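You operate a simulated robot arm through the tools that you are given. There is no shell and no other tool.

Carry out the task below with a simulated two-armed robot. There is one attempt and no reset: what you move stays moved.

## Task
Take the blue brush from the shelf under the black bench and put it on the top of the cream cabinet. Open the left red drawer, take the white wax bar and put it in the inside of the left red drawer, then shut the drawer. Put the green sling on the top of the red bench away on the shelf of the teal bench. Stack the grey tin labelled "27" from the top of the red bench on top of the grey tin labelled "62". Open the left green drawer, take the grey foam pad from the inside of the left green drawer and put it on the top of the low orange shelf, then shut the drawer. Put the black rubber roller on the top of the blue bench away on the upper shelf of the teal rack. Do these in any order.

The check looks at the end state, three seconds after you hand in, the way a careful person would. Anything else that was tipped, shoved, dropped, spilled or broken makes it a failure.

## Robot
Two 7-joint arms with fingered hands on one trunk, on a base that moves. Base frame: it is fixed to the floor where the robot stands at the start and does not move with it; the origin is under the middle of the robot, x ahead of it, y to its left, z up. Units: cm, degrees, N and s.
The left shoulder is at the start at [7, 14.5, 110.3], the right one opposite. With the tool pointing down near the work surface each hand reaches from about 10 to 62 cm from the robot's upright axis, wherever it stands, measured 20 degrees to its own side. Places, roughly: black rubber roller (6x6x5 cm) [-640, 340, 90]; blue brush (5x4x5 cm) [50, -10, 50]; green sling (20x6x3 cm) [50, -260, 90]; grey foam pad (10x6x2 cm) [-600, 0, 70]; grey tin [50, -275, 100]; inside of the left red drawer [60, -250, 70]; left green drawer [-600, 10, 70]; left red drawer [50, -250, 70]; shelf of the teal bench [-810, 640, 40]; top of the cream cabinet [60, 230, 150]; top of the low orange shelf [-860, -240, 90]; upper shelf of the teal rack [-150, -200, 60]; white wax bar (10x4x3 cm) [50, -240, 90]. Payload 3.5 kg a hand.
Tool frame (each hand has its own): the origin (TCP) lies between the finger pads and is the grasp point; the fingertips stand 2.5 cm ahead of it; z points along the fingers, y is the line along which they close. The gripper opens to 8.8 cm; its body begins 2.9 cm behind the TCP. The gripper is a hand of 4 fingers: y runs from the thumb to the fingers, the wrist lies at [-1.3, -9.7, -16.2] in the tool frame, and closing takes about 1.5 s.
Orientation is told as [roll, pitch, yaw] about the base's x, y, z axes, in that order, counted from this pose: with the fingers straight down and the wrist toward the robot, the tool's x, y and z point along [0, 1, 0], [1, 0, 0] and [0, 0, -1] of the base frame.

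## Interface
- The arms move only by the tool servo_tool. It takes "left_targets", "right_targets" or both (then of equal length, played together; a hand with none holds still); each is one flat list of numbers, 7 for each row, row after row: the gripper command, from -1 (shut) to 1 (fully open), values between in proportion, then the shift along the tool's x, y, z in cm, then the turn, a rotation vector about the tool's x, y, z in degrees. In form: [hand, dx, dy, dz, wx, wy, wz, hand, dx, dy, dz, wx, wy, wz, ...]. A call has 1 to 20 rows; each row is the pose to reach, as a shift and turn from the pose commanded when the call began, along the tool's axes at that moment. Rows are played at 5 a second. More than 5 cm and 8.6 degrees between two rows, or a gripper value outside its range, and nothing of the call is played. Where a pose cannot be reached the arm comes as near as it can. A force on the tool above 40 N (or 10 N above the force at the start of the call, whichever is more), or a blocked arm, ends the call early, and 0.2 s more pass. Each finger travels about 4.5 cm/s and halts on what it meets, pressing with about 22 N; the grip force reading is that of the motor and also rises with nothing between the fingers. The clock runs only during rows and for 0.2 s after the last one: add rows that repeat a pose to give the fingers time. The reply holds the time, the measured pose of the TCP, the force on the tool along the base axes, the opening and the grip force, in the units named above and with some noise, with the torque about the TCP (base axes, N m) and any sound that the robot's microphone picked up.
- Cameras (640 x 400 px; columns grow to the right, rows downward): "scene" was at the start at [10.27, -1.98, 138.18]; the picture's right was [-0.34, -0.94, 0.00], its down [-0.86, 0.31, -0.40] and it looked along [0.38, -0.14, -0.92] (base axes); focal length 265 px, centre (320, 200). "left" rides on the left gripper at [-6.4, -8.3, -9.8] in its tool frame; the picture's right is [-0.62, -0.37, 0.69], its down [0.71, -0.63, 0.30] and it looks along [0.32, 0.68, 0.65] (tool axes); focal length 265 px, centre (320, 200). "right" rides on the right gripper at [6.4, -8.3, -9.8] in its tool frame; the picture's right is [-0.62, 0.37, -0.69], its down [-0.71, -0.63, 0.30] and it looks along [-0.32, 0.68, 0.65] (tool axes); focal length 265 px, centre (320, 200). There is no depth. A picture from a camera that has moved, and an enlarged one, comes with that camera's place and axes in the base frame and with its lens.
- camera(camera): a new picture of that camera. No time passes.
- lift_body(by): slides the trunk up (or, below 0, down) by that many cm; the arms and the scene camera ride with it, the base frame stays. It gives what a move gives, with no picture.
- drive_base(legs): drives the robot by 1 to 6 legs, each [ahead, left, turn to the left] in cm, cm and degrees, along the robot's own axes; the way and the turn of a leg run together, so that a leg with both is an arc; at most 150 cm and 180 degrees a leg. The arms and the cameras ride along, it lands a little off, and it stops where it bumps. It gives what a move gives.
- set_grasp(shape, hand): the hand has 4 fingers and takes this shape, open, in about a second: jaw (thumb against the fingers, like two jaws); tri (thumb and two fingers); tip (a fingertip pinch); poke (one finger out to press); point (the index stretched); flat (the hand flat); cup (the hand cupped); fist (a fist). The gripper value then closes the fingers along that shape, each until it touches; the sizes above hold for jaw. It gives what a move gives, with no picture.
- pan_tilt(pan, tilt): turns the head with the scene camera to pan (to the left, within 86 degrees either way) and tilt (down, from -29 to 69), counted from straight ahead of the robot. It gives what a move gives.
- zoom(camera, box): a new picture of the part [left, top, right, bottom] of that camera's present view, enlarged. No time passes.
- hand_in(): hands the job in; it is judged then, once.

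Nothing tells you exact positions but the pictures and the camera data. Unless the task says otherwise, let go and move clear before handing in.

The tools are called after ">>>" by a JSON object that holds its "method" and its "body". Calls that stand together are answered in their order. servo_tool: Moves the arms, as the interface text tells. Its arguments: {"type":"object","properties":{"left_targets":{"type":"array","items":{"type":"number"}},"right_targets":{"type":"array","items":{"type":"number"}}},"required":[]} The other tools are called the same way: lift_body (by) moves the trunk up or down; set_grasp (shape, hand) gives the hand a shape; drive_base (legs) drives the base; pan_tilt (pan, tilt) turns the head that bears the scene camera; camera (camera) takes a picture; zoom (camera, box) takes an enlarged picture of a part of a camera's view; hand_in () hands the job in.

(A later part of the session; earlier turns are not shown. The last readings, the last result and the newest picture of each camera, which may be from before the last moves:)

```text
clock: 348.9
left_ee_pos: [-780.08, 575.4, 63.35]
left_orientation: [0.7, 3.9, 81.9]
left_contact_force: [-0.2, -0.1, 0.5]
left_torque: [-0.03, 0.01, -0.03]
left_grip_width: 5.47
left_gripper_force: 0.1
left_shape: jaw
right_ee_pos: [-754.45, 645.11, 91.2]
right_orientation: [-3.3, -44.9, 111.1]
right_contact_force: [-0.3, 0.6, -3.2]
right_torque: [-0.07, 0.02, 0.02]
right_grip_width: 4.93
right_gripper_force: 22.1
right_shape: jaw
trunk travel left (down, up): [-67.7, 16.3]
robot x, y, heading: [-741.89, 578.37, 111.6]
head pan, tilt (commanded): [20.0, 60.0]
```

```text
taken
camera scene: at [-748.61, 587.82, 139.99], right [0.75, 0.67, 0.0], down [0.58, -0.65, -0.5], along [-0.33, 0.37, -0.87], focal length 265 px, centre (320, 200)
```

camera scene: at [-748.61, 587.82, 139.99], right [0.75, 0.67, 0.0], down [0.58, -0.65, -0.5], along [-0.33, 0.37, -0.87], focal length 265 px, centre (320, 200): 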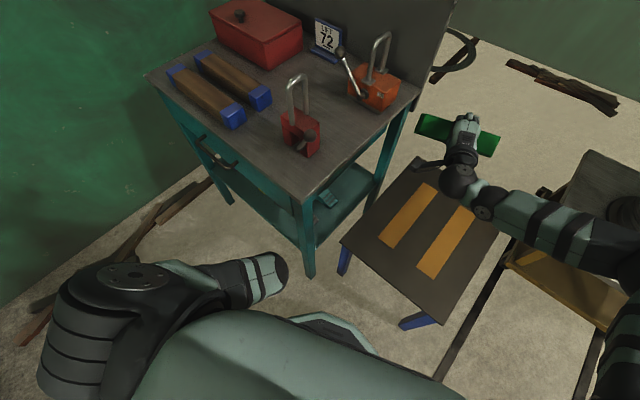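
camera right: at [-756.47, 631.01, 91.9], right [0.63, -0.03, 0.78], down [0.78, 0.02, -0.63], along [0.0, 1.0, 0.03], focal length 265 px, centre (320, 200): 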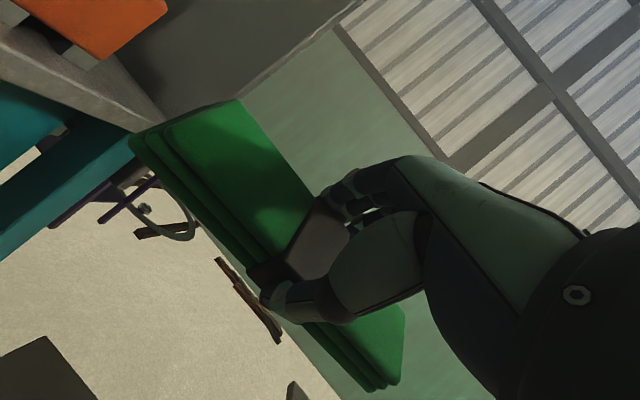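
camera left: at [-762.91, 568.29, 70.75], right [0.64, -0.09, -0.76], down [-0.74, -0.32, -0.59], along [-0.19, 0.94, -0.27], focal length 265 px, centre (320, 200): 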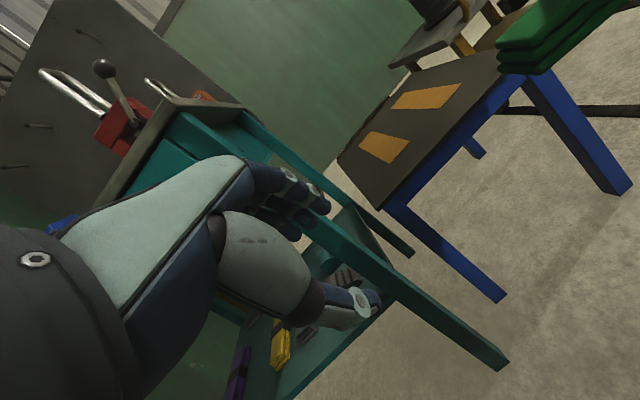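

The left arm is well clear now. I'll lower the trunk in two steps and watch the hand over the stool.

>>> {"method": "lift_body", "body": {"by": -30}}

>>> {"method": "pan_tilt", "body": {"pan": 5, "tilt": 40}}

>>> {"method": "camera", "body": {"camera": "scene"}}

>>> {"method": "camera", "body": {"camera": "right"}}

```text
clock: 351.9
left_ee_pos: [-780.08, 575.4, 33.39]
left_orientation: [0.8, 3.8, 81.9]
left_contact_force: [-0.1, -0.1, -0.2]
left_torque: [0.02, -0.03, -0.04]
left_grip_width: 5.49
left_gripper_force: 0.0
left_shape: jaw
right_ee_pos: [-754.6, 645.23, 61.21]
right_orientation: [-3.4, -44.9, 111.1]
right_contact_force: [-0.1, -0.1, -4.0]
right_torque: [-0.04, 0.03, 0.02]
right_grip_width: 4.93
right_gripper_force: 22.5
right_shape: jaw
trunk travel left (down, up): [-37.7, 46.3]
robot x, y, heading: [-741.99, 578.27, 111.8]
head pan, tilt (commanded): [20.0, 60.0]
```

```text
clock: 352.8
left_ee_pos: [-779.83, 575.46, 33.34]
left_orientation: [0.8, 3.9, 81.7]
left_contact_force: [0.8, -0.5, -0.4]
left_torque: [0.01, 0.01, 0.01]
left_grip_width: 5.49
left_gripper_force: 0.1
left_shape: jaw
right_ee_pos: [-754.51, 645.21, 61.22]
right_orientation: [-3.4, -44.9, 111.1]
right_contact_force: [0.1, 0.2, -2.1]
right_torque: [-0.04, 0.0, -0.01]
right_grip_width: 4.91
right_gripper_force: 22.2
right_shape: jaw
trunk travel left (down, up): [-37.7, 46.3]
robot x, y, heading: [-741.81, 578.26, 112.1]
head pan, tilt (commanded): [5.0, 40.0]
```

```text
taken
camera scene: at [-747.99, 590.41, 112.65], right [0.89, 0.45, 0.0], down [0.29, -0.57, -0.77], along [-0.35, 0.68, -0.64], focal length 265 px, centre (320, 200)
```

scene: 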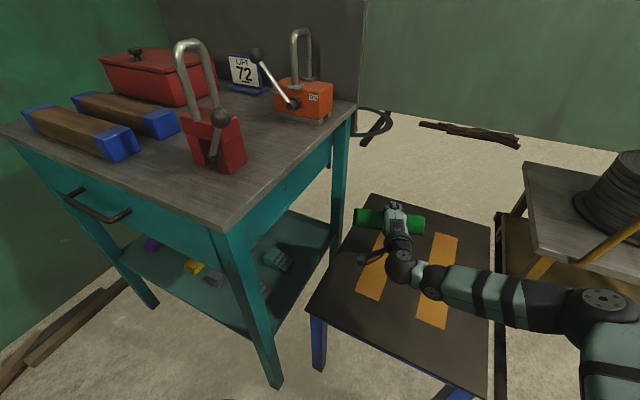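

```text
taken
camera right: at [-756.47, 630.98, 61.91], right [0.63, -0.03, 0.78], down [0.78, 0.02, -0.63], along [0.0, 1.0, 0.03], focal length 265 px, centre (320, 200)
```

right: 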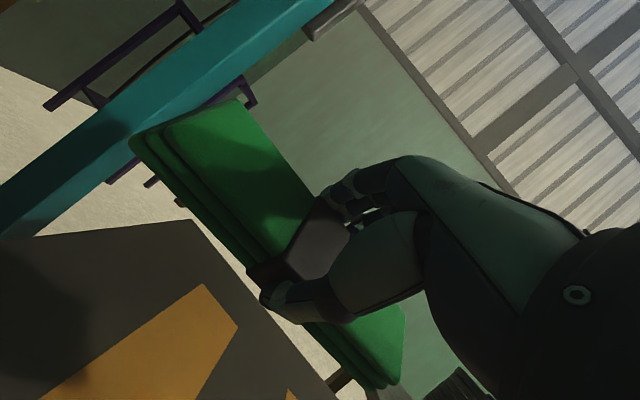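

>>> {"method": "lift_body", "body": {"by": -9.5}}

>>> {"method": "camera", "body": {"camera": "scene"}}

>>> {"method": "camera", "body": {"camera": "right"}}

```text
clock: 354.1
left_ee_pos: [-780.07, 575.36, 23.75]
left_orientation: [0.9, 3.8, 81.8]
left_contact_force: [0.3, 0.3, -0.6]
left_torque: [-0.01, -0.03, -0.01]
left_grip_width: 5.49
left_gripper_force: 0.1
left_shape: jaw
right_ee_pos: [-754.46, 645.26, 51.68]
right_orientation: [-3.4, -44.9, 111.1]
right_contact_force: [0.3, 0.4, -3.5]
right_torque: [-0.04, 0.05, -0.01]
right_grip_width: 4.92
right_gripper_force: 21.9
right_shape: jaw
trunk travel left (down, up): [-28.2, 55.8]
robot x, y, heading: [-741.85, 577.92, 111.5]
head pan, tilt (commanded): [5.0, 40.0]
```

```text
taken
camera scene: at [-747.98, 590.4, 103.17], right [0.89, 0.45, 0.0], down [0.29, -0.57, -0.77], along [-0.35, 0.68, -0.64], focal length 265 px, centre (320, 200)
```

scene: 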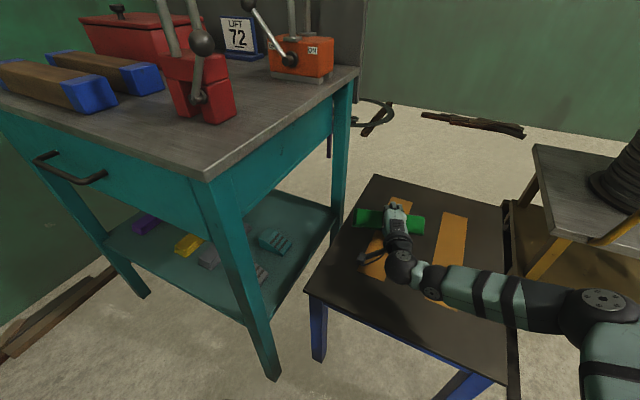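

```text
taken
camera right: at [-756.47, 630.97, 52.43], right [0.63, -0.03, 0.78], down [0.78, 0.02, -0.63], along [0.0, 1.0, 0.03], focal length 265 px, centre (320, 200)
```

right: 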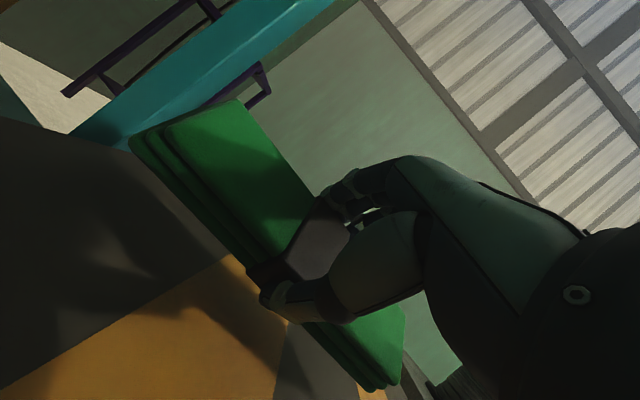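

The height is right: above the stool top and below the bench apron. I'll translate toward -x in two steps, checking midway.

>>> {"method": "drive_base", "body": {"legs": [[6.7, 16.7, 0]]}}

>>> {"method": "camera", "body": {"camera": "scene"}}

>>> {"method": "camera", "body": {"camera": "right"}}

```text
clock: 355.6
left_ee_pos: [-798.04, 575.38, 23.8]
left_orientation: [0.7, 3.9, 81.9]
left_contact_force: [1.0, 0.0, 0.2]
left_torque: [-0.04, -0.02, -0.01]
left_grip_width: 5.5
left_gripper_force: 0.1
left_shape: jaw
right_ee_pos: [-772.55, 644.96, 51.61]
right_orientation: [-3.5, -44.9, 111.3]
right_contact_force: [0.4, 0.5, -3.7]
right_torque: [-0.06, 0.01, 0.04]
right_grip_width: 4.92
right_gripper_force: 22.3
right_shape: jaw
trunk travel left (down, up): [-28.2, 55.8]
robot x, y, heading: [-759.97, 577.78, 111.9]
head pan, tilt (commanded): [5.0, 40.0]
```

```text
taken
camera scene: at [-766.02, 590.34, 103.16], right [0.89, 0.45, 0.0], down [0.29, -0.57, -0.77], along [-0.35, 0.68, -0.64], focal length 265 px, centre (320, 200)
```

scene: 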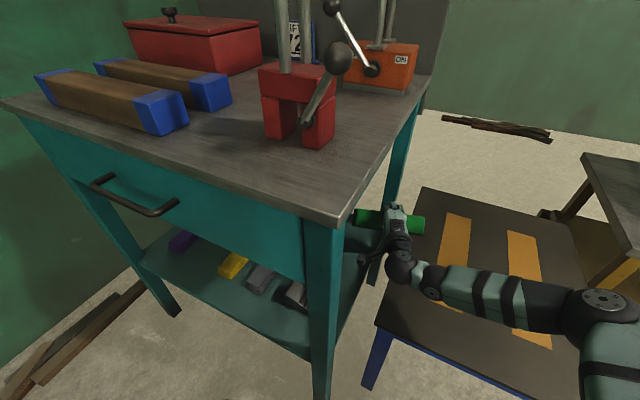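

```text
taken
camera right: at [-774.52, 630.9, 52.41], right [0.63, -0.03, 0.78], down [0.78, 0.02, -0.63], along [0.0, 1.0, 0.03], focal length 265 px, centre (320, 200)
```

right: 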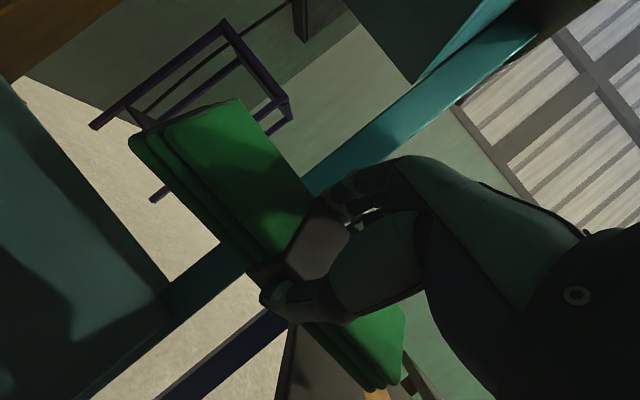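

No contact so far. I'll continue in two smaller steps.

>>> {"method": "drive_base", "body": {"legs": [[3.3, 8.4, 0]]}}

>>> {"method": "camera", "body": {"camera": "scene"}}

>>> {"method": "drive_base", "body": {"legs": [[3.2, 8.2, 0]]}}

>>> {"method": "camera", "body": {"camera": "scene"}}

>>> {"method": "camera", "body": {"camera": "right"}}

```text
clock: 356.7
left_ee_pos: [-807.1, 575.09, 23.68]
left_orientation: [0.9, 3.9, 81.9]
left_contact_force: [0.2, 0.6, -0.5]
left_torque: [0.03, 0.02, 0.0]
left_grip_width: 5.49
left_gripper_force: 0.1
left_shape: jaw
right_ee_pos: [-781.58, 644.88, 51.72]
right_orientation: [-3.5, -44.8, 111.2]
right_contact_force: [0.1, -0.3, -3.3]
right_torque: [-0.08, 0.01, 0.02]
right_grip_width: 4.92
right_gripper_force: 22.0
right_shape: jaw
trunk travel left (down, up): [-28.2, 55.8]
robot x, y, heading: [-769.04, 577.94, 111.9]
head pan, tilt (commanded): [5.0, 40.0]
```

```text
taken
camera scene: at [-775.12, 590.22, 103.16], right [0.89, 0.45, 0.0], down [0.29, -0.57, -0.77], along [-0.35, 0.68, -0.64], focal length 265 px, centre (320, 200)
```

scene: 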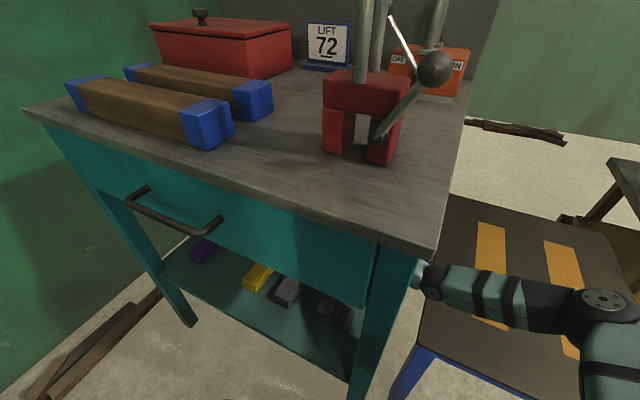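

```text
clock: 357.8
left_ee_pos: [-816.02, 575.04, 23.75]
left_orientation: [0.8, 3.9, 82.0]
left_contact_force: [1.1, -0.7, 0.5]
left_torque: [0.01, -0.02, -0.02]
left_grip_width: 5.5
left_gripper_force: 0.0
left_shape: jaw
right_ee_pos: [-790.44, 644.94, 51.62]
right_orientation: [-3.6, -44.8, 111.2]
right_contact_force: [0.2, 0.3, -3.8]
right_torque: [-0.03, 0.0, 0.01]
right_grip_width: 4.94
right_gripper_force: 22.0
right_shape: jaw
trunk travel left (down, up): [-28.2, 55.8]
robot x, y, heading: [-777.82, 577.64, 111.8]
head pan, tilt (commanded): [5.0, 40.0]
```

```text
taken
camera scene: at [-783.91, 590.16, 103.16], right [0.89, 0.45, 0.0], down [0.29, -0.57, -0.77], along [-0.35, 0.68, -0.64], focal length 265 px, centre (320, 200)
```

scene: 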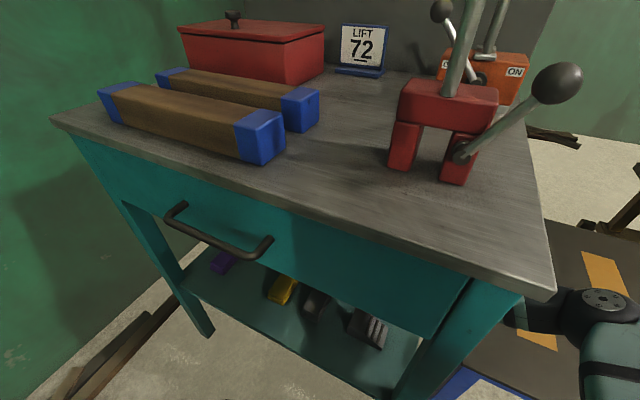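

```text
taken
camera right: at [-792.43, 630.73, 52.39], right [0.63, -0.03, 0.78], down [0.78, 0.02, -0.63], along [0.0, 1.0, 0.03], focal length 265 px, centre (320, 200)
```

right: 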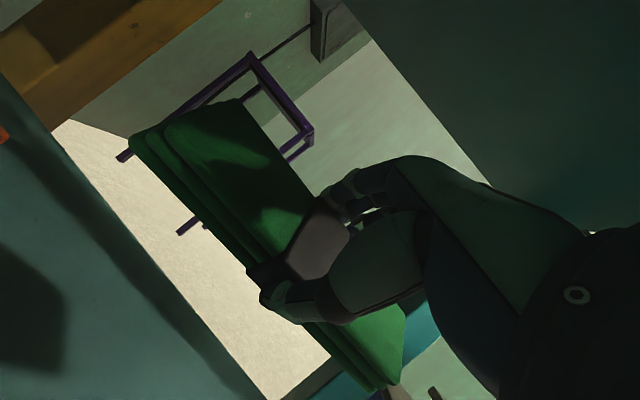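

The hand is inside the shelf at [-790, 645], with the shelf's back edge at y ≈ 658. I'll lower toward the shelf.

>>> {"method": "lift_body", "body": {"by": -7.5}}

>>> {"method": "camera", "body": {"camera": "right"}}

>>> {"method": "lift_body", "body": {"by": -2}}

>>> {"method": "camera", "body": {"camera": "right"}}

```text
clock: 358.9
left_ee_pos: [-815.94, 575.11, 16.31]
left_orientation: [0.8, 3.8, 81.9]
left_contact_force: [-0.3, 0.3, -0.2]
left_torque: [-0.03, -0.01, 0.0]
left_grip_width: 5.49
left_gripper_force: 0.0
left_shape: jaw
right_ee_pos: [-790.51, 644.96, 44.17]
right_orientation: [-3.4, -44.9, 111.1]
right_contact_force: [-0.6, 1.1, -3.5]
right_torque: [-0.05, 0.0, -0.01]
right_grip_width: 4.93
right_gripper_force: 22.2
right_shape: jaw
trunk travel left (down, up): [-20.7, 63.3]
robot x, y, heading: [-777.93, 578.05, 111.9]
head pan, tilt (commanded): [5.0, 40.0]
```

```text
taken
camera right: at [-792.41, 630.71, 44.91], right [0.63, -0.03, 0.78], down [0.78, 0.02, -0.63], along [0.0, 1.0, 0.03], focal length 265 px, centre (320, 200)
```

right: 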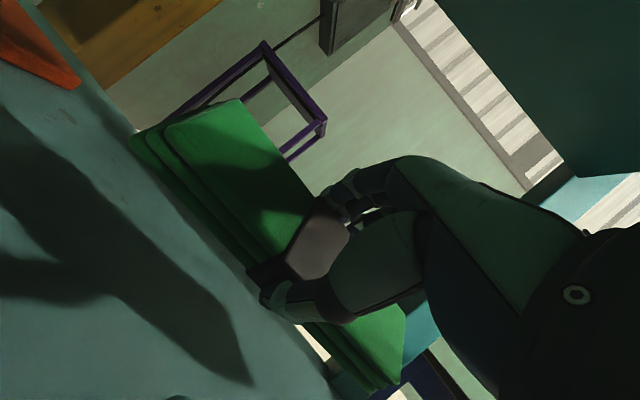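

```text
clock: 359.6
left_ee_pos: [-815.92, 575.07, 14.4]
left_orientation: [0.8, 3.9, 81.9]
left_contact_force: [-0.7, -1.0, -0.1]
left_torque: [0.0, 0.02, 0.0]
left_grip_width: 5.49
left_gripper_force: 0.0
left_shape: jaw
right_ee_pos: [-790.47, 644.89, 42.2]
right_orientation: [-3.5, -44.7, 111.2]
right_contact_force: [-0.4, 0.1, -3.0]
right_torque: [-0.04, -0.01, -0.01]
right_grip_width: 4.91
right_gripper_force: 22.0
right_shape: jaw
trunk travel left (down, up): [-18.7, 65.3]
robot x, y, heading: [-777.6, 578.0, 111.6]
head pan, tilt (commanded): [5.0, 40.0]
```

```text
taken
camera right: at [-792.41, 630.71, 42.9], right [0.63, -0.03, 0.78], down [0.78, 0.02, -0.63], along [0.0, 1.0, 0.03], focal length 265 px, centre (320, 200)
```

right: 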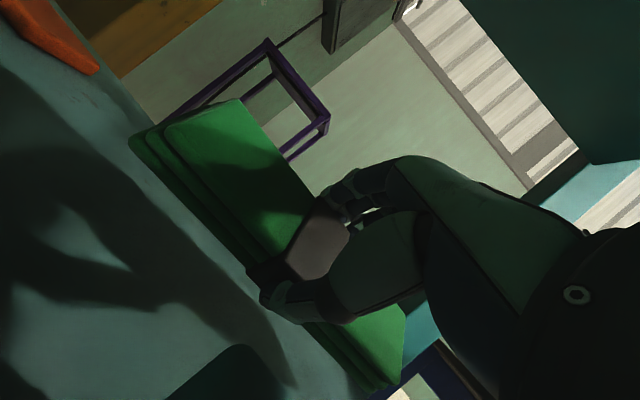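

The hand is at z 42.2, with the sling's lower edge about 1.5 cm above the shelf. The wrist is just above a small block, so I won't go lower. I'll release by opening only part-way.

>>> {"method": "servo_tool", "body": {"right_targets": [-0.6, 0, 0, 0, 0, 0, 0, -0.3, 0, 0, 0, 0, 0, 0, 0, 0, 0, 0, 0, 0, 0, 0.2, 0, 0, 0, 0, 0, 0, 0.35, 0, 0, 0, 0, 0, 0, 0.45, 0, 0, 0, 0, 0, 0, 0.45, 0, 0, 0, 0, 0, 0, 0.45, 0, 0, 0, 0, 0, 0]}}

>>> {"method": "camera", "body": {"camera": "right"}}

```text
clock: 361.4
left_ee_pos: [-815.83, 575.11, 14.36]
left_orientation: [0.9, 3.8, 81.9]
left_contact_force: [-0.1, -0.8, 0.6]
left_torque: [0.0, -0.02, 0.03]
left_grip_width: 5.49
left_gripper_force: 0.0
left_shape: jaw
right_ee_pos: [-790.21, 644.87, 42.25]
right_orientation: [-3.4, -44.9, 111.2]
right_contact_force: [0.0, 1.6, -0.2]
right_torque: [0.02, 0.0, -0.03]
right_grip_width: 6.38
right_gripper_force: 0.1
right_shape: jaw
trunk travel left (down, up): [-18.7, 65.3]
robot x, y, heading: [-777.45, 577.72, 111.8]
head pan, tilt (commanded): [5.0, 40.0]
```

```text
taken
camera right: at [-792.41, 630.7, 42.93], right [0.63, -0.03, 0.78], down [0.78, 0.02, -0.63], along [0.0, 1.0, 0.03], focal length 265 px, centre (320, 200)
```

right: 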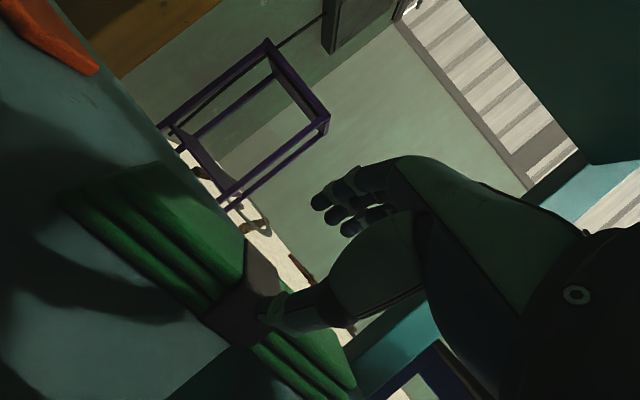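

The sling has dropped onto the shelf. I'll raise slightly and check that the thumb isn't catching it.

>>> {"method": "lift_body", "body": {"by": 1.5}}

>>> {"method": "camera", "body": {"camera": "right"}}

```text
clock: 362.0
left_ee_pos: [-816.0, 575.1, 15.78]
left_orientation: [0.7, 3.7, 81.9]
left_contact_force: [0.2, 0.0, 0.2]
left_torque: [-0.01, 0.0, -0.03]
left_grip_width: 5.5
left_gripper_force: 0.1
left_shape: jaw
right_ee_pos: [-790.45, 644.8, 43.64]
right_orientation: [-3.4, -44.8, 111.3]
right_contact_force: [0.2, -0.5, 0.5]
right_torque: [0.02, 0.02, 0.0]
right_grip_width: 6.37
right_gripper_force: 0.0
right_shape: jaw
trunk travel left (down, up): [-20.2, 63.8]
robot x, y, heading: [-777.51, 577.88, 111.7]
head pan, tilt (commanded): [5.0, 40.0]
```

```text
taken
camera right: at [-792.41, 630.7, 44.42], right [0.63, -0.03, 0.78], down [0.78, 0.02, -0.63], along [0.0, 1.0, 0.03], focal length 265 px, centre (320, 200)
```

right: 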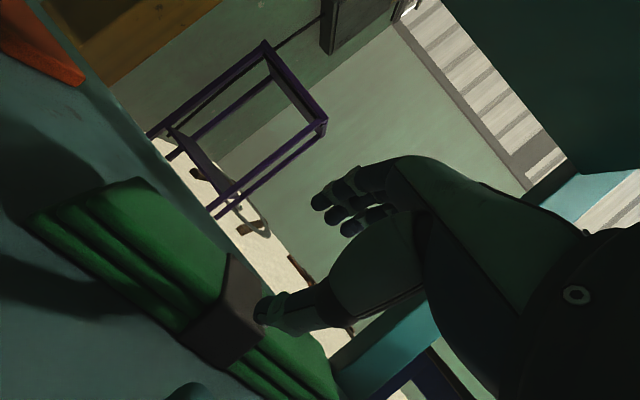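

The sling stays put. I'll raise further and back out the same way.

>>> {"method": "lift_body", "body": {"by": 8}}

>>> {"method": "camera", "body": {"camera": "right"}}

>>> {"method": "drive_base", "body": {"legs": [[-6.6, -16.6, 0], [-6.6, -16.6, 0]]}}

>>> {"method": "camera", "body": {"camera": "scene"}}

```text
clock: 363.2
left_ee_pos: [-815.81, 575.18, 23.77]
left_orientation: [0.8, 3.8, 81.9]
left_contact_force: [-0.1, -0.5, 0.2]
left_torque: [-0.01, 0.03, -0.01]
left_grip_width: 5.48
left_gripper_force: 0.1
left_shape: jaw
right_ee_pos: [-790.44, 644.91, 51.77]
right_orientation: [-3.5, -44.9, 111.2]
right_contact_force: [0.1, -0.4, 1.2]
right_torque: [-0.01, 0.03, -0.01]
right_grip_width: 6.36
right_gripper_force: 0.1
right_shape: jaw
trunk travel left (down, up): [-28.2, 55.8]
robot x, y, heading: [-778.08, 578.05, 112.0]
head pan, tilt (commanded): [5.0, 40.0]
```

```text
taken
camera right: at [-792.41, 630.71, 52.41], right [0.63, -0.03, 0.78], down [0.78, 0.02, -0.63], along [0.0, 1.0, 0.03], focal length 265 px, centre (320, 200)
```

right: 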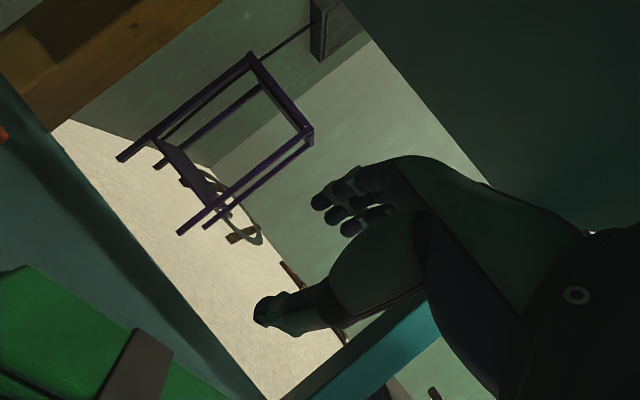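

```text
clock: 365.8
left_ee_pos: [-780.21, 575.19, 23.83]
left_orientation: [0.8, 3.8, 81.9]
left_contact_force: [-0.5, 0.0, -0.5]
left_torque: [-0.03, 0.0, 0.01]
left_grip_width: 5.48
left_gripper_force: 0.1
left_shape: jaw
right_ee_pos: [-754.55, 644.98, 51.83]
right_orientation: [-3.4, -44.9, 111.2]
right_contact_force: [0.1, 0.8, -0.1]
right_torque: [0.0, -0.04, 0.01]
right_grip_width: 6.32
right_gripper_force: 0.1
right_shape: jaw
trunk travel left (down, up): [-28.2, 55.8]
robot x, y, heading: [-741.93, 577.89, 111.7]
head pan, tilt (commanded): [5.0, 40.0]
```

```text
taken
camera scene: at [-748.08, 590.23, 103.17], right [0.89, 0.45, 0.0], down [0.29, -0.57, -0.77], along [-0.35, 0.68, -0.64], focal length 265 px, centre (320, 200)
```

scene: 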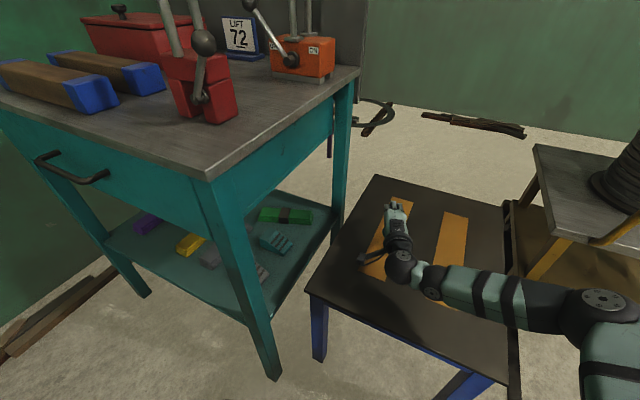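

The green sling lies on the shelf behind the teal block. I'll zoom in to confirm the other items are undisturbed.

>>> {"method": "zoom", "body": {"camera": "scene", "box": [100, 180, 340, 330]}}

>>> {"method": "lift_body", "body": {"by": 38}}

>>> {"method": "drive_base", "body": {"legs": [[-36, 0, 0]]}}

>>> {"method": "camera", "body": {"camera": "scene"}}

```text
2.67 times, centred on (220, 255) of scene
camera zoom: at [-748.08, 590.23, 103.17], right [0.89, 0.45, 0.0], down [0.29, -0.57, -0.77], along [-0.35, 0.68, -0.64], focal length 708 px, centre (587, 53)
```

zoom: 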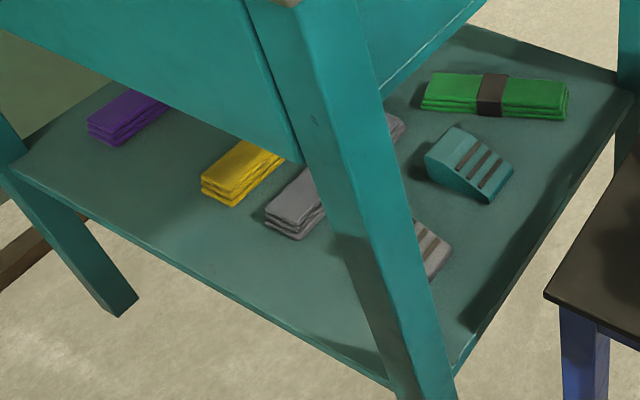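

```text
clock: 369.4
left_ee_pos: [-780.12, 575.23, 61.86]
left_orientation: [0.9, 3.9, 81.9]
left_contact_force: [-0.2, 0.5, 0.3]
left_torque: [0.02, -0.02, 0.03]
left_grip_width: 5.51
left_gripper_force: 0.0
left_shape: jaw
right_ee_pos: [-754.55, 644.93, 89.62]
right_orientation: [-3.5, -44.9, 111.2]
right_contact_force: [0.0, 0.3, -0.5]
right_torque: [-0.02, 0.04, 0.01]
right_grip_width: 6.36
right_gripper_force: 0.0
right_shape: jaw
trunk travel left (down, up): [-66.2, 17.8]
robot x, y, heading: [-742.39, 577.93, 112.0]
head pan, tilt (commanded): [5.0, 40.0]
```

```text
clock: 371.8
left_ee_pos: [-766.8, 541.77, 61.88]
left_orientation: [0.7, 3.8, 81.7]
left_contact_force: [-0.7, 0.1, -0.7]
left_torque: [-0.01, -0.02, 0.0]
left_grip_width: 5.47
left_gripper_force: 0.1
left_shape: jaw
right_ee_pos: [-740.98, 611.31, 89.67]
right_orientation: [-3.3, -44.9, 111.0]
right_contact_force: [-0.3, -0.1, 0.9]
right_torque: [0.05, 0.04, 0.01]
right_grip_width: 6.36
right_gripper_force: 0.1
right_shape: jaw
trunk travel left (down, up): [-66.2, 17.8]
robot x, y, heading: [-728.48, 544.36, 111.7]
head pan, tilt (commanded): [5.0, 40.0]
```

```text
taken
camera scene: at [-734.62, 556.64, 141.17], right [0.89, 0.45, 0.0], down [0.29, -0.57, -0.77], along [-0.34, 0.68, -0.64], focal length 265 px, centre (320, 200)
```

scene: 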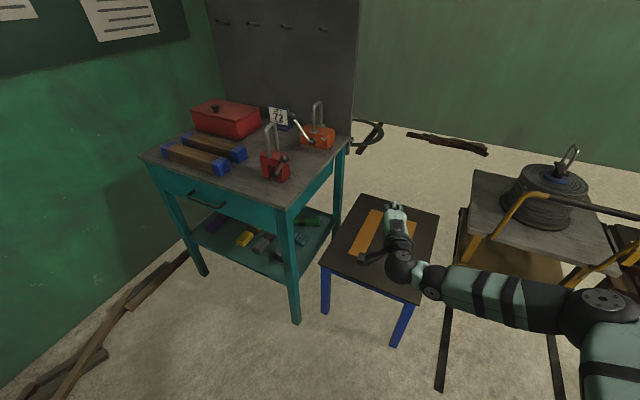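

The green sling is stowed neatly, and no other item on the shelf moved. Next is the foam pad in the left green drawer. I'll retract the right arm for travel and drive back around to the front of the green bench.

>>> {"method": "servo_tool", "body": {"right_targets": [0.6, 0, -2.2, -2.2, 7.4, 0, 0, 0.8, 0, -4.5, -4.5, 14.8, 0, 0, 1, 0, -6.8, -6.8, 22.2, 0, 0, 1, 0, -9, -9, 29.6, 0, 0, 1, 0, -11.3, -11.3, 37, 0, 0, 1, 0, -11.3, -11.3, 37, 0, 0]}}

>>> {"method": "drive_base", "body": {"legs": [[0, 0, -21.8], [-6, -110, 0], [0, -105, 0]]}}

>>> {"method": "pan_tilt", "body": {"pan": 0, "tilt": 25}}

>>> {"method": "camera", "body": {"camera": "scene"}}

```text
clock: 373.2
left_ee_pos: [-766.8, 541.63, 61.68]
left_orientation: [0.9, 3.9, 81.7]
left_contact_force: [0.0, 0.1, 0.4]
left_torque: [0.02, 0.02, 0.02]
left_grip_width: 5.51
left_gripper_force: 0.1
left_shape: jaw
right_ee_pos: [-735.82, 596.35, 89.63]
right_orientation: [-2.4, -7.9, 108.8]
right_contact_force: [-0.3, -0.5, -0.3]
right_torque: [0.0, -0.01, 0.0]
right_grip_width: 8.77
right_gripper_force: 0.1
right_shape: jaw
trunk travel left (down, up): [-66.2, 17.8]
robot x, y, heading: [-728.95, 544.3, 111.5]
head pan, tilt (commanded): [5.0, 40.0]
```

```text
clock: 384.9
left_ee_pos: [-550.51, 549.14, 61.96]
left_orientation: [0.8, 3.8, 59.0]
left_contact_force: [0.0, -0.2, -0.1]
left_torque: [0.03, 0.02, 0.03]
left_grip_width: 5.48
left_gripper_force: 0.1
left_shape: jaw
right_ee_pos: [-500.91, 587.67, 89.73]
right_orientation: [-2.5, -8.0, 86.3]
right_contact_force: [-0.5, -0.1, 0.0]
right_torque: [-0.01, 0.0, 0.01]
right_grip_width: 8.77
right_gripper_force: 0.0
right_shape: jaw
trunk travel left (down, up): [-66.2, 17.8]
robot x, y, heading: [-513.86, 537.02, 89.2]
head pan, tilt (commanded): [5.0, 40.0]
```

```text
clock: 385.7
left_ee_pos: [-550.49, 549.09, 61.79]
left_orientation: [0.8, 3.7, 59.1]
left_contact_force: [0.6, 0.5, 0.5]
left_torque: [-0.01, 0.0, 0.01]
left_grip_width: 5.48
left_gripper_force: 0.1
left_shape: jaw
right_ee_pos: [-501.01, 587.67, 89.67]
right_orientation: [-2.4, -8.1, 86.2]
right_contact_force: [0.3, -0.3, 0.3]
right_torque: [-0.03, -0.07, 0.01]
right_grip_width: 8.78
right_gripper_force: 0.1
right_shape: jaw
trunk travel left (down, up): [-66.2, 17.8]
robot x, y, heading: [-514.51, 536.74, 89.1]
head pan, tilt (commanded): [0.0, 25.0]
```

```text
taken
camera scene: at [-514.35, 551.14, 143.5], right [1.0, -0.01, 0.0], down [-0.01, -0.42, -0.91], along [0.01, 0.91, -0.42], focal length 265 px, centre (320, 200)
```

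scene: 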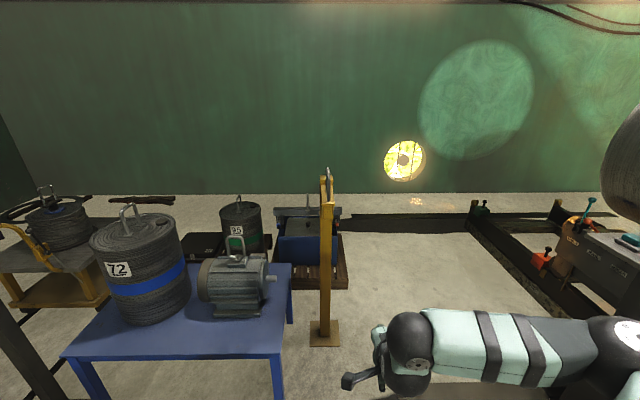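

>>> {"method": "drive_base", "body": {"legs": [[-15, 0, 0], [0, 0, -90], [0, 0, -89]]}}

>>> {"method": "camera", "body": {"camera": "scene"}}

```text
clock: 394.7
left_ee_pos: [-478.08, 510.34, 61.77]
left_orientation: [0.9, 3.7, -119.9]
left_contact_force: [0.4, 0.6, -0.6]
left_torque: [-0.03, 0.03, 0.01]
left_grip_width: 5.44
left_gripper_force: 0.0
left_shape: jaw
right_ee_pos: [-526.74, 470.93, 89.73]
right_orientation: [-2.5, -8.1, -92.6]
right_contact_force: [0.6, 0.4, -0.1]
right_torque: [0.03, -0.02, -0.01]
right_grip_width: 8.78
right_gripper_force: 0.1
right_shape: jaw
trunk travel left (down, up): [-66.2, 17.8]
robot x, y, heading: [-514.4, 521.95, -89.3]
head pan, tilt (commanded): [0.0, 25.0]
```

```text
taken
camera scene: at [-514.73, 507.67, 143.5], right [-1.0, 0.0, 0.0], down [0.0, 0.42, -0.91], along [0.0, -0.91, -0.42], focal length 265 px, centre (320, 200)
```

scene: 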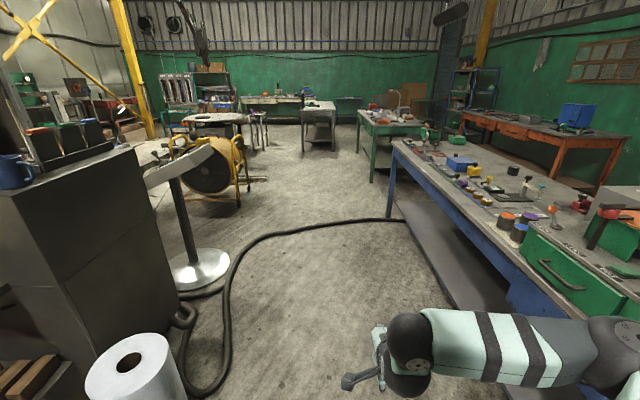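

I'm facing south with the blue bench on my right. I'll zoom to look for the black roller and the green bench's drawers.

>>> {"method": "zoom", "body": {"camera": "scene", "box": [390, 130, 640, 290]}}

>>> {"method": "zoom", "body": {"camera": "scene", "box": [280, 90, 480, 215]}}

```text
2.50 times, centred on (515, 210) of scene
camera zoom: at [-514.73, 507.67, 143.5], right [-1.0, 0.0, 0.0], down [0.0, 0.42, -0.91], along [0.0, -0.91, -0.42], focal length 663 px, centre (-168, 175)
```

zoom: 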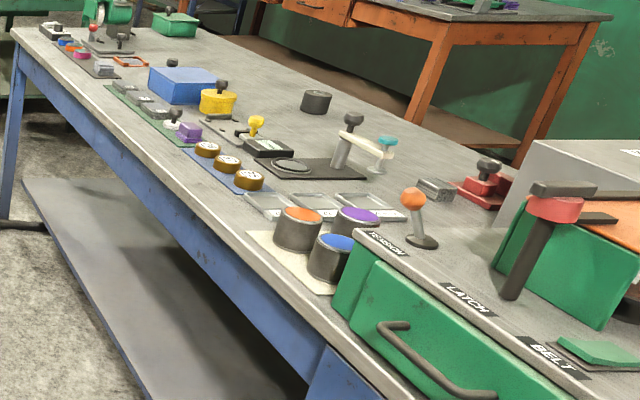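

```text
3.20 times, centred on (380, 152) of scene
camera zoom: at [-514.73, 507.67, 143.5], right [-1.0, 0.0, 0.0], down [0.0, 0.42, -0.91], along [0.0, -0.91, -0.42], focal length 849 px, centre (128, 352)
```

zoom: 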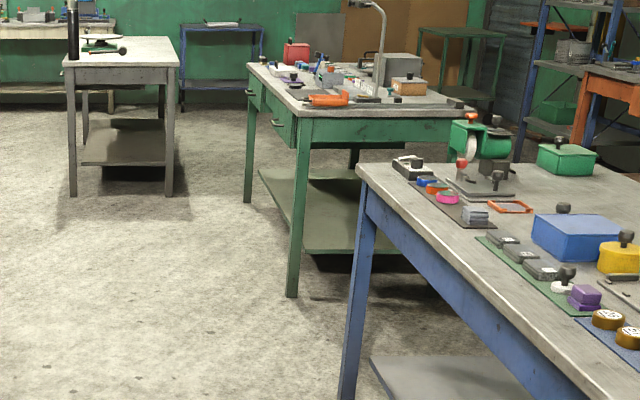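

The dark cylinder at about [-638, 346] on the blue bench, near its west edge, is the black rubber roller. I'll come back for it from the west side. Now I drive south to the front of the green bench.

>>> {"method": "drive_base", "body": {"legs": [[140, 8, 0], [140, 0, 0], [140, 0, 0], [65, 0, 0]]}}

>>> {"method": "pan_tilt", "body": {"pan": -60, "tilt": 30}}

>>> {"method": "camera", "body": {"camera": "scene"}}

```text
clock: 418.1
left_ee_pos: [-471.39, 24.55, 61.85]
left_orientation: [0.8, 3.8, -120.1]
left_contact_force: [0.2, -0.8, 0.0]
left_torque: [0.01, -0.03, 0.05]
left_grip_width: 5.49
left_gripper_force: 0.1
left_shape: jaw
right_ee_pos: [-520.09, -14.66, 89.77]
right_orientation: [-2.5, -8.0, -92.8]
right_contact_force: [0.7, 1.2, -1.3]
right_torque: [-0.03, -0.01, -0.01]
right_grip_width: 8.78
right_gripper_force: 0.0
right_shape: jaw
trunk travel left (down, up): [-66.2, 17.8]
robot x, y, heading: [-507.69, 36.41, -90.0]
head pan, tilt (commanded): [0.0, 25.0]
```

```text
clock: 419.4
left_ee_pos: [-471.51, 24.6, 61.75]
left_orientation: [0.7, 3.9, -120.1]
left_contact_force: [-0.2, 0.4, -0.1]
left_torque: [-0.02, -0.01, -0.04]
left_grip_width: 5.47
left_gripper_force: 0.0
left_shape: jaw
right_ee_pos: [-520.34, -14.62, 89.74]
right_orientation: [-2.6, -7.9, -92.9]
right_contact_force: [-0.3, -0.1, -0.1]
right_torque: [0.01, 0.01, 0.04]
right_grip_width: 8.8
right_gripper_force: 0.1
right_shape: jaw
trunk travel left (down, up): [-66.2, 17.8]
robot x, y, heading: [-508.05, 36.43, -90.0]
head pan, tilt (commanded): [-60.0, 30.0]
```

```text
taken
camera scene: at [-515.91, 26.78, 142.71], right [-0.5, 0.87, 0.0], down [0.43, 0.25, -0.87], along [-0.75, -0.43, -0.5], focal length 265 px, centre (320, 200)
```

scene: 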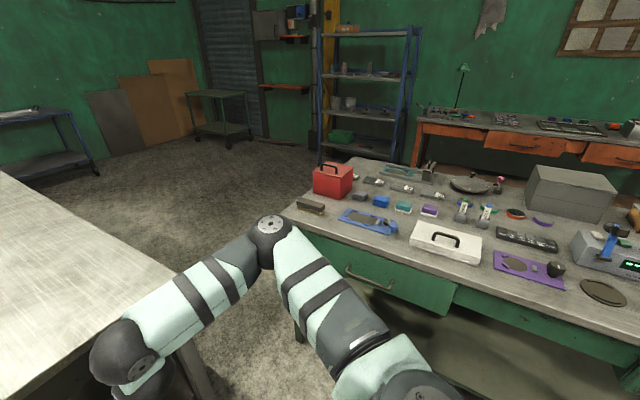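

The left green drawer's handle is at about [-577.5, 10, 76]. I'll turn to face the bench and raise the trunk to the height that worked at the red drawer.

>>> {"method": "drive_base", "body": {"legs": [[0, 0, -90]]}}

>>> {"method": "lift_body", "body": {"by": 10.2}}

>>> {"method": "pan_tilt", "body": {"pan": 5, "tilt": 45}}

>>> {"method": "camera", "body": {"camera": "scene"}}

```text
clock: 423.6
left_ee_pos: [-519.44, 0.08, 61.81]
left_orientation: [0.8, 3.8, 149.6]
left_contact_force: [0.4, -1.0, 0.2]
left_torque: [0.02, -0.04, 0.03]
left_grip_width: 5.51
left_gripper_force: 0.0
left_shape: jaw
right_ee_pos: [-558.66, 49.04, 89.78]
right_orientation: [-2.6, -8.0, 176.9]
right_contact_force: [-0.1, 0.7, 0.2]
right_torque: [-0.02, 0.0, -0.01]
right_grip_width: 8.78
right_gripper_force: 0.1
right_shape: jaw
trunk travel left (down, up): [-66.2, 17.8]
robot x, y, heading: [-507.94, 36.0, 179.9]
head pan, tilt (commanded): [-60.0, 30.0]
```

```text
clock: 425.0
left_ee_pos: [-519.63, 0.02, 72.08]
left_orientation: [0.9, 3.7, 149.8]
left_contact_force: [-0.8, -0.3, -0.9]
left_torque: [-0.01, 0.0, 0.0]
left_grip_width: 5.48
left_gripper_force: 0.1
left_shape: jaw
right_ee_pos: [-558.61, 49.05, 99.91]
right_orientation: [-2.5, -8.1, 176.8]
right_contact_force: [-1.4, -0.2, -0.7]
right_torque: [0.0, -0.02, 0.01]
right_grip_width: 8.79
right_gripper_force: 0.2
right_shape: jaw
trunk travel left (down, up): [-76.4, 7.6]
robot x, y, heading: [-507.8, 36.32, 179.5]
head pan, tilt (commanded): [-60.0, 30.0]
```

```text
clock: 426.3
left_ee_pos: [-519.56, -0.08, 72.0]
left_orientation: [0.9, 3.8, 149.7]
left_contact_force: [0.1, 1.0, 0.4]
left_torque: [0.02, 0.01, 0.0]
left_grip_width: 5.49
left_gripper_force: 0.1
left_shape: jaw
right_ee_pos: [-558.64, 49.01, 99.88]
right_orientation: [-2.5, -8.1, 177.0]
right_contact_force: [-0.6, -0.7, -0.2]
right_torque: [-0.02, 0.0, -0.01]
right_grip_width: 8.77
right_gripper_force: 0.2
right_shape: jaw
trunk travel left (down, up): [-76.4, 7.6]
robot x, y, heading: [-507.69, 36.42, 179.7]
head pan, tilt (commanded): [5.0, 45.0]
```

```text
taken
camera scene: at [-521.2, 35.68, 150.65], right [-0.08, 1.0, 0.0], down [0.7, 0.06, -0.71], along [-0.7, -0.06, -0.71], focal length 265 px, centre (320, 200)
```

scene: 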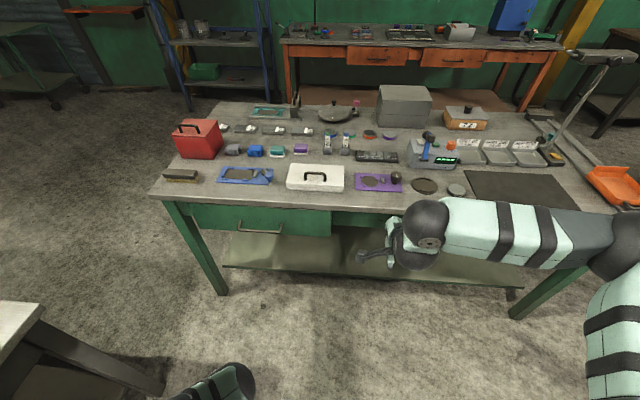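

The bar is at about [-577, 9.5, 75.6], the same layout as the red bench. I'll bring the left hand into the forward-pitched pose for gripping the handle.

>>> {"method": "servo_tool", "body": {"left_targets": [0.25, -0.34, 4.1, -0.7, -6.2, 1.4, -2.8, 0.25, -0.67, 8.25, -1.4, -12.4, 2.8, -5.7, 0.25, -1, 12.4, -2.2, -18.6, 4.2, -8.5, 0.25, -1.34, 16.5, -2.9, -24.8, 5.6, -11.3, 0.25, -1.68, 20.6, -3.6, -31, 7.05, -14.2, 0.25, -2, 24.75, -4.3, -37.2, 8.5, -17, 0.25, -2.35, 28.9, -5, -43.4, 9.9, -19.8, 0.25, -2.7, 33, -5.8, -49.6, 11.3, -22.6, 0.25, -3, 37.1, -6.5, -55.8, 12.7, -25.5, 0.25, -3.36, 41.25, -7.2, -62, 14.1, -28.3, 0.25, -3.36, 41.25, -7.2, -62, 14.1, -28.3]}}

>>> {"method": "camera", "body": {"camera": "scene"}}

>>> {"method": "camera", "body": {"camera": "left"}}

```text
clock: 428.7
left_ee_pos: [-553.78, 23.87, 76.31]
left_orientation: [-0.1, -60.0, 179.8]
left_contact_force: [0.1, 0.5, 0.2]
left_torque: [0.01, -0.02, 0.01]
left_grip_width: 5.49
left_gripper_force: 0.0
left_shape: jaw
left hand out of reach, approached as far as the arm can: row 1, 2, 3, 4, 5
right_ee_pos: [-558.68, 49.03, 99.97]
right_orientation: [-2.5, -8.0, 177.0]
right_contact_force: [-0.1, -0.5, 0.2]
right_torque: [-0.02, -0.02, -0.01]
right_grip_width: 8.78
right_gripper_force: 0.1
right_shape: jaw
trunk travel left (down, up): [-76.4, 7.6]
robot x, y, heading: [-507.41, 36.52, 179.7]
head pan, tilt (commanded): [5.0, 45.0]
```

```text
taken
camera scene: at [-521.17, 35.64, 150.65], right [-0.08, 1.0, 0.0], down [0.7, 0.06, -0.71], along [-0.7, -0.06, -0.71], focal length 265 px, centre (320, 200)
```

scene: 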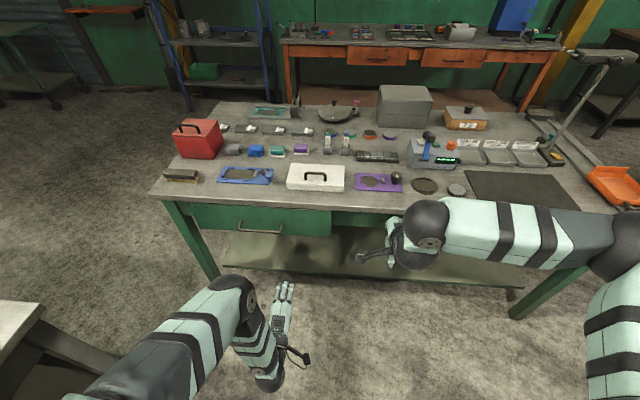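

```text
taken
camera left: at [-541.2, 30.32, 74.17], right [-0.41, 0.62, -0.67], down [0.05, -0.71, -0.7], along [-0.91, -0.32, 0.26], focal length 265 px, centre (320, 200)
```

left: 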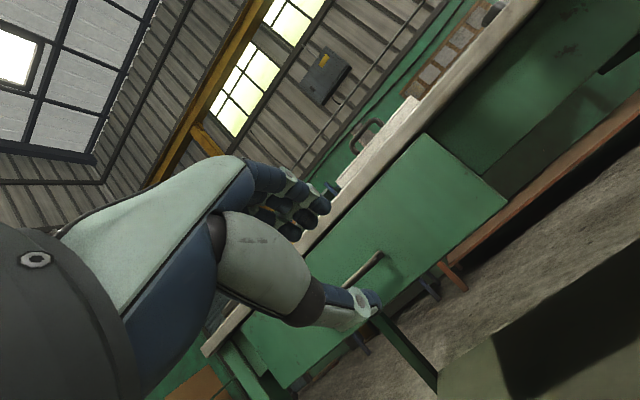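

>>> {"method": "zoom", "body": {"camera": "scene", "box": [150, 170, 350, 295]}}

>>> {"method": "zoom", "body": {"camera": "left", "box": [220, 120, 540, 400]}}

```text
3.20 times, centred on (250, 232) of scene
camera zoom: at [-521.17, 35.64, 150.65], right [-0.08, 1.0, 0.0], down [0.7, 0.06, -0.71], along [-0.7, -0.06, -0.71], focal length 849 px, centre (544, 96)
```

zoom: 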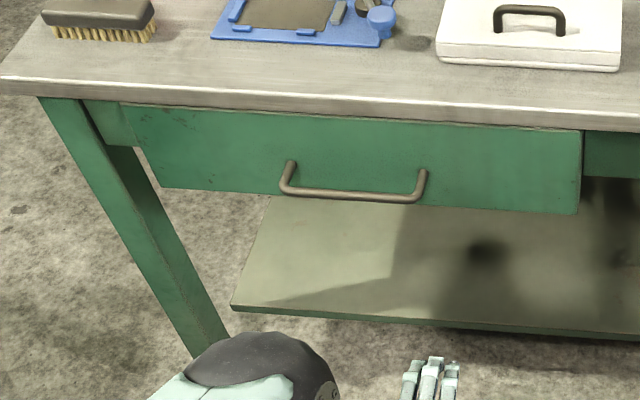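

```text
1.43 times, centred on (380, 260) of left
camera zoom: at [-541.2, 30.32, 74.17], right [-0.41, 0.62, -0.67], down [0.05, -0.71, -0.7], along [-0.91, -0.32, 0.26], focal length 379 px, centre (234, 114)
```

zoom: 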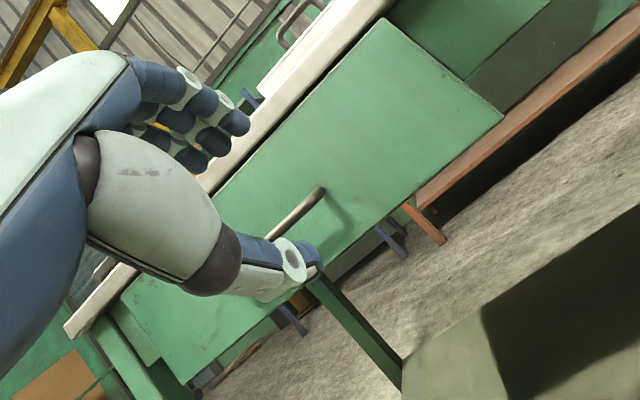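

Triangulated: the bar is at x ≈ -580.5, z ≈ 72.7, from y 0 to 16.5. I'll lower the left hand slightly, line it up and drive in most of the way.

>>> {"method": "servo_tool", "body": {"left_targets": [0.2, 0, -1.2, 0.7, 0, 0, 0, 0.2, 0, -2.4, 1.4, 0, 0, 0, 0.2, 0, -2.4, 1.4, 0, 0, 0]}}

>>> {"method": "drive_base", "body": {"legs": [[0, 15.5, 0], [17, 0, 0]]}}

>>> {"method": "camera", "body": {"camera": "left"}}

>>> {"method": "camera", "body": {"camera": "scene"}}

```text
clock: 429.5
left_ee_pos: [-553.7, 23.84, 73.66]
left_orientation: [0.0, -59.9, 179.7]
left_contact_force: [0.6, -0.2, 0.6]
left_torque: [-0.01, -0.02, -0.01]
left_grip_width: 5.31
left_gripper_force: 0.1
left_shape: jaw
right_ee_pos: [-558.69, 48.9, 99.95]
right_orientation: [-2.4, -8.0, 176.9]
right_contact_force: [-0.6, 0.0, -0.6]
right_torque: [-0.02, 0.0, 0.02]
right_grip_width: 8.76
right_gripper_force: 0.0
right_shape: jaw
trunk travel left (down, up): [-76.4, 7.6]
robot x, y, heading: [-507.98, 36.58, 179.6]
head pan, tilt (commanded): [5.0, 45.0]
```

```text
clock: 432.0
left_ee_pos: [-570.92, 8.23, 73.6]
left_orientation: [-0.1, -59.9, 179.9]
left_contact_force: [-0.2, -0.7, 0.4]
left_torque: [0.02, 0.0, 0.03]
left_grip_width: 5.33
left_gripper_force: 0.1
left_shape: jaw
right_ee_pos: [-575.82, 33.44, 100.03]
right_orientation: [-2.4, -8.0, 177.0]
right_contact_force: [0.1, -0.4, -0.8]
right_torque: [0.03, -0.03, 0.03]
right_grip_width: 8.75
right_gripper_force: 0.1
right_shape: jaw
trunk travel left (down, up): [-76.4, 7.6]
robot x, y, heading: [-525.0, 20.56, 179.7]
head pan, tilt (commanded): [5.0, 45.0]
```

```text
taken
camera left: at [-558.25, 14.77, 71.47], right [-0.41, 0.62, -0.67], down [0.05, -0.71, -0.7], along [-0.91, -0.32, 0.26], focal length 265 px, centre (320, 200)
```

left: 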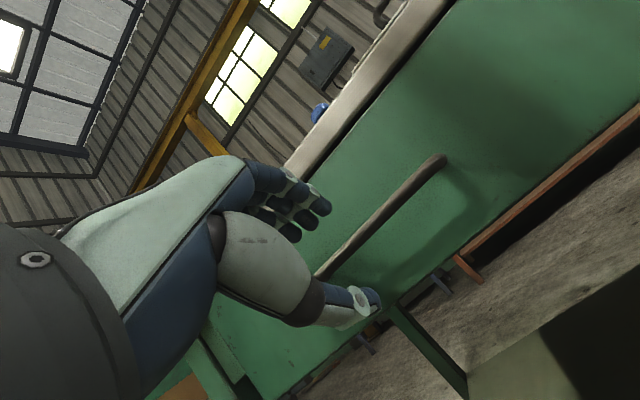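

```text
taken
camera scene: at [-538.26, 20.12, 150.66], right [-0.08, 1.0, 0.0], down [0.7, 0.06, -0.71], along [-0.71, -0.06, -0.71], focal length 265 px, centre (320, 200)
```

scene: 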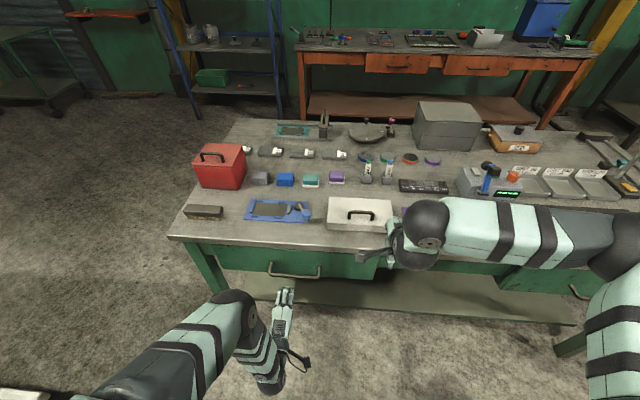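

Aligned. The right hand will pass near the white case on the bench, so I'll raise it 6 cm and then drive the last 9 cm to the handle.

>>> {"method": "servo_tool", "body": {"right_targets": [1, 0, 0, -3, 0, 0, 0, 1, 0, 0, -6, 0, 0, 0, 1, 0, 0, -6, 0, 0, 0]}}

>>> {"method": "drive_base", "body": {"legs": [[9, 0, 0]]}}

>>> {"method": "camera", "body": {"camera": "left"}}

>>> {"method": "zoom", "body": {"camera": "scene", "box": [180, 220, 420, 370]}}

```text
clock: 432.8
left_ee_pos: [-571.07, 8.3, 73.56]
left_orientation: [0.1, -59.8, 179.8]
left_contact_force: [-0.7, -1.1, 0.2]
left_torque: [0.01, -0.02, -0.01]
left_grip_width: 5.31
left_gripper_force: 0.1
left_shape: jaw
right_ee_pos: [-575.2, 33.25, 105.85]
right_orientation: [-2.4, -8.0, 177.0]
right_contact_force: [0.1, 0.6, -0.1]
right_torque: [0.01, -0.01, 0.0]
right_grip_width: 8.79
right_gripper_force: 0.1
right_shape: jaw
trunk travel left (down, up): [-76.4, 7.6]
robot x, y, heading: [-524.94, 20.71, 180.1]
head pan, tilt (commanded): [5.0, 45.0]
```

```text
clock: 433.9
left_ee_pos: [-580.13, 8.35, 73.65]
left_orientation: [-0.1, -59.9, 179.9]
left_contact_force: [0.4, -0.3, 0.1]
left_torque: [-0.03, -0.02, 0.01]
left_grip_width: 5.3
left_gripper_force: 0.1
left_shape: jaw
right_ee_pos: [-584.08, 33.13, 105.94]
right_orientation: [-2.5, -8.0, 176.9]
right_contact_force: [0.6, -0.1, 0.2]
right_torque: [0.02, 0.02, 0.01]
right_grip_width: 8.76
right_gripper_force: 0.1
right_shape: jaw
trunk travel left (down, up): [-76.4, 7.6]
robot x, y, heading: [-533.86, 20.6, 179.9]
head pan, tilt (commanded): [5.0, 45.0]
```

```text
taken
camera left: at [-567.38, 14.78, 71.43], right [-0.41, 0.62, -0.67], down [0.05, -0.71, -0.7], along [-0.91, -0.32, 0.26], focal length 265 px, centre (320, 200)
```

left: 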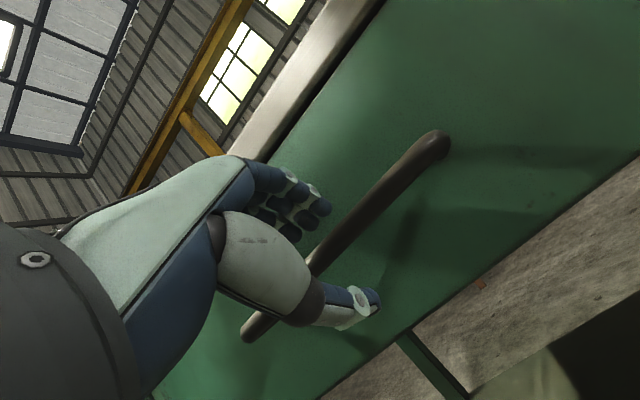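

```text
2.67 times, centred on (300, 295) of scene
camera zoom: at [-547.48, 20.12, 150.64], right [-0.08, 1.0, 0.0], down [0.7, 0.06, -0.71], along [-0.7, -0.06, -0.71], focal length 708 px, centre (373, -53)
```

zoom: 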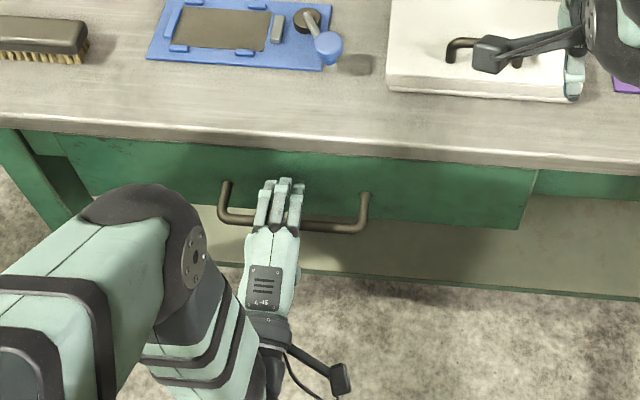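

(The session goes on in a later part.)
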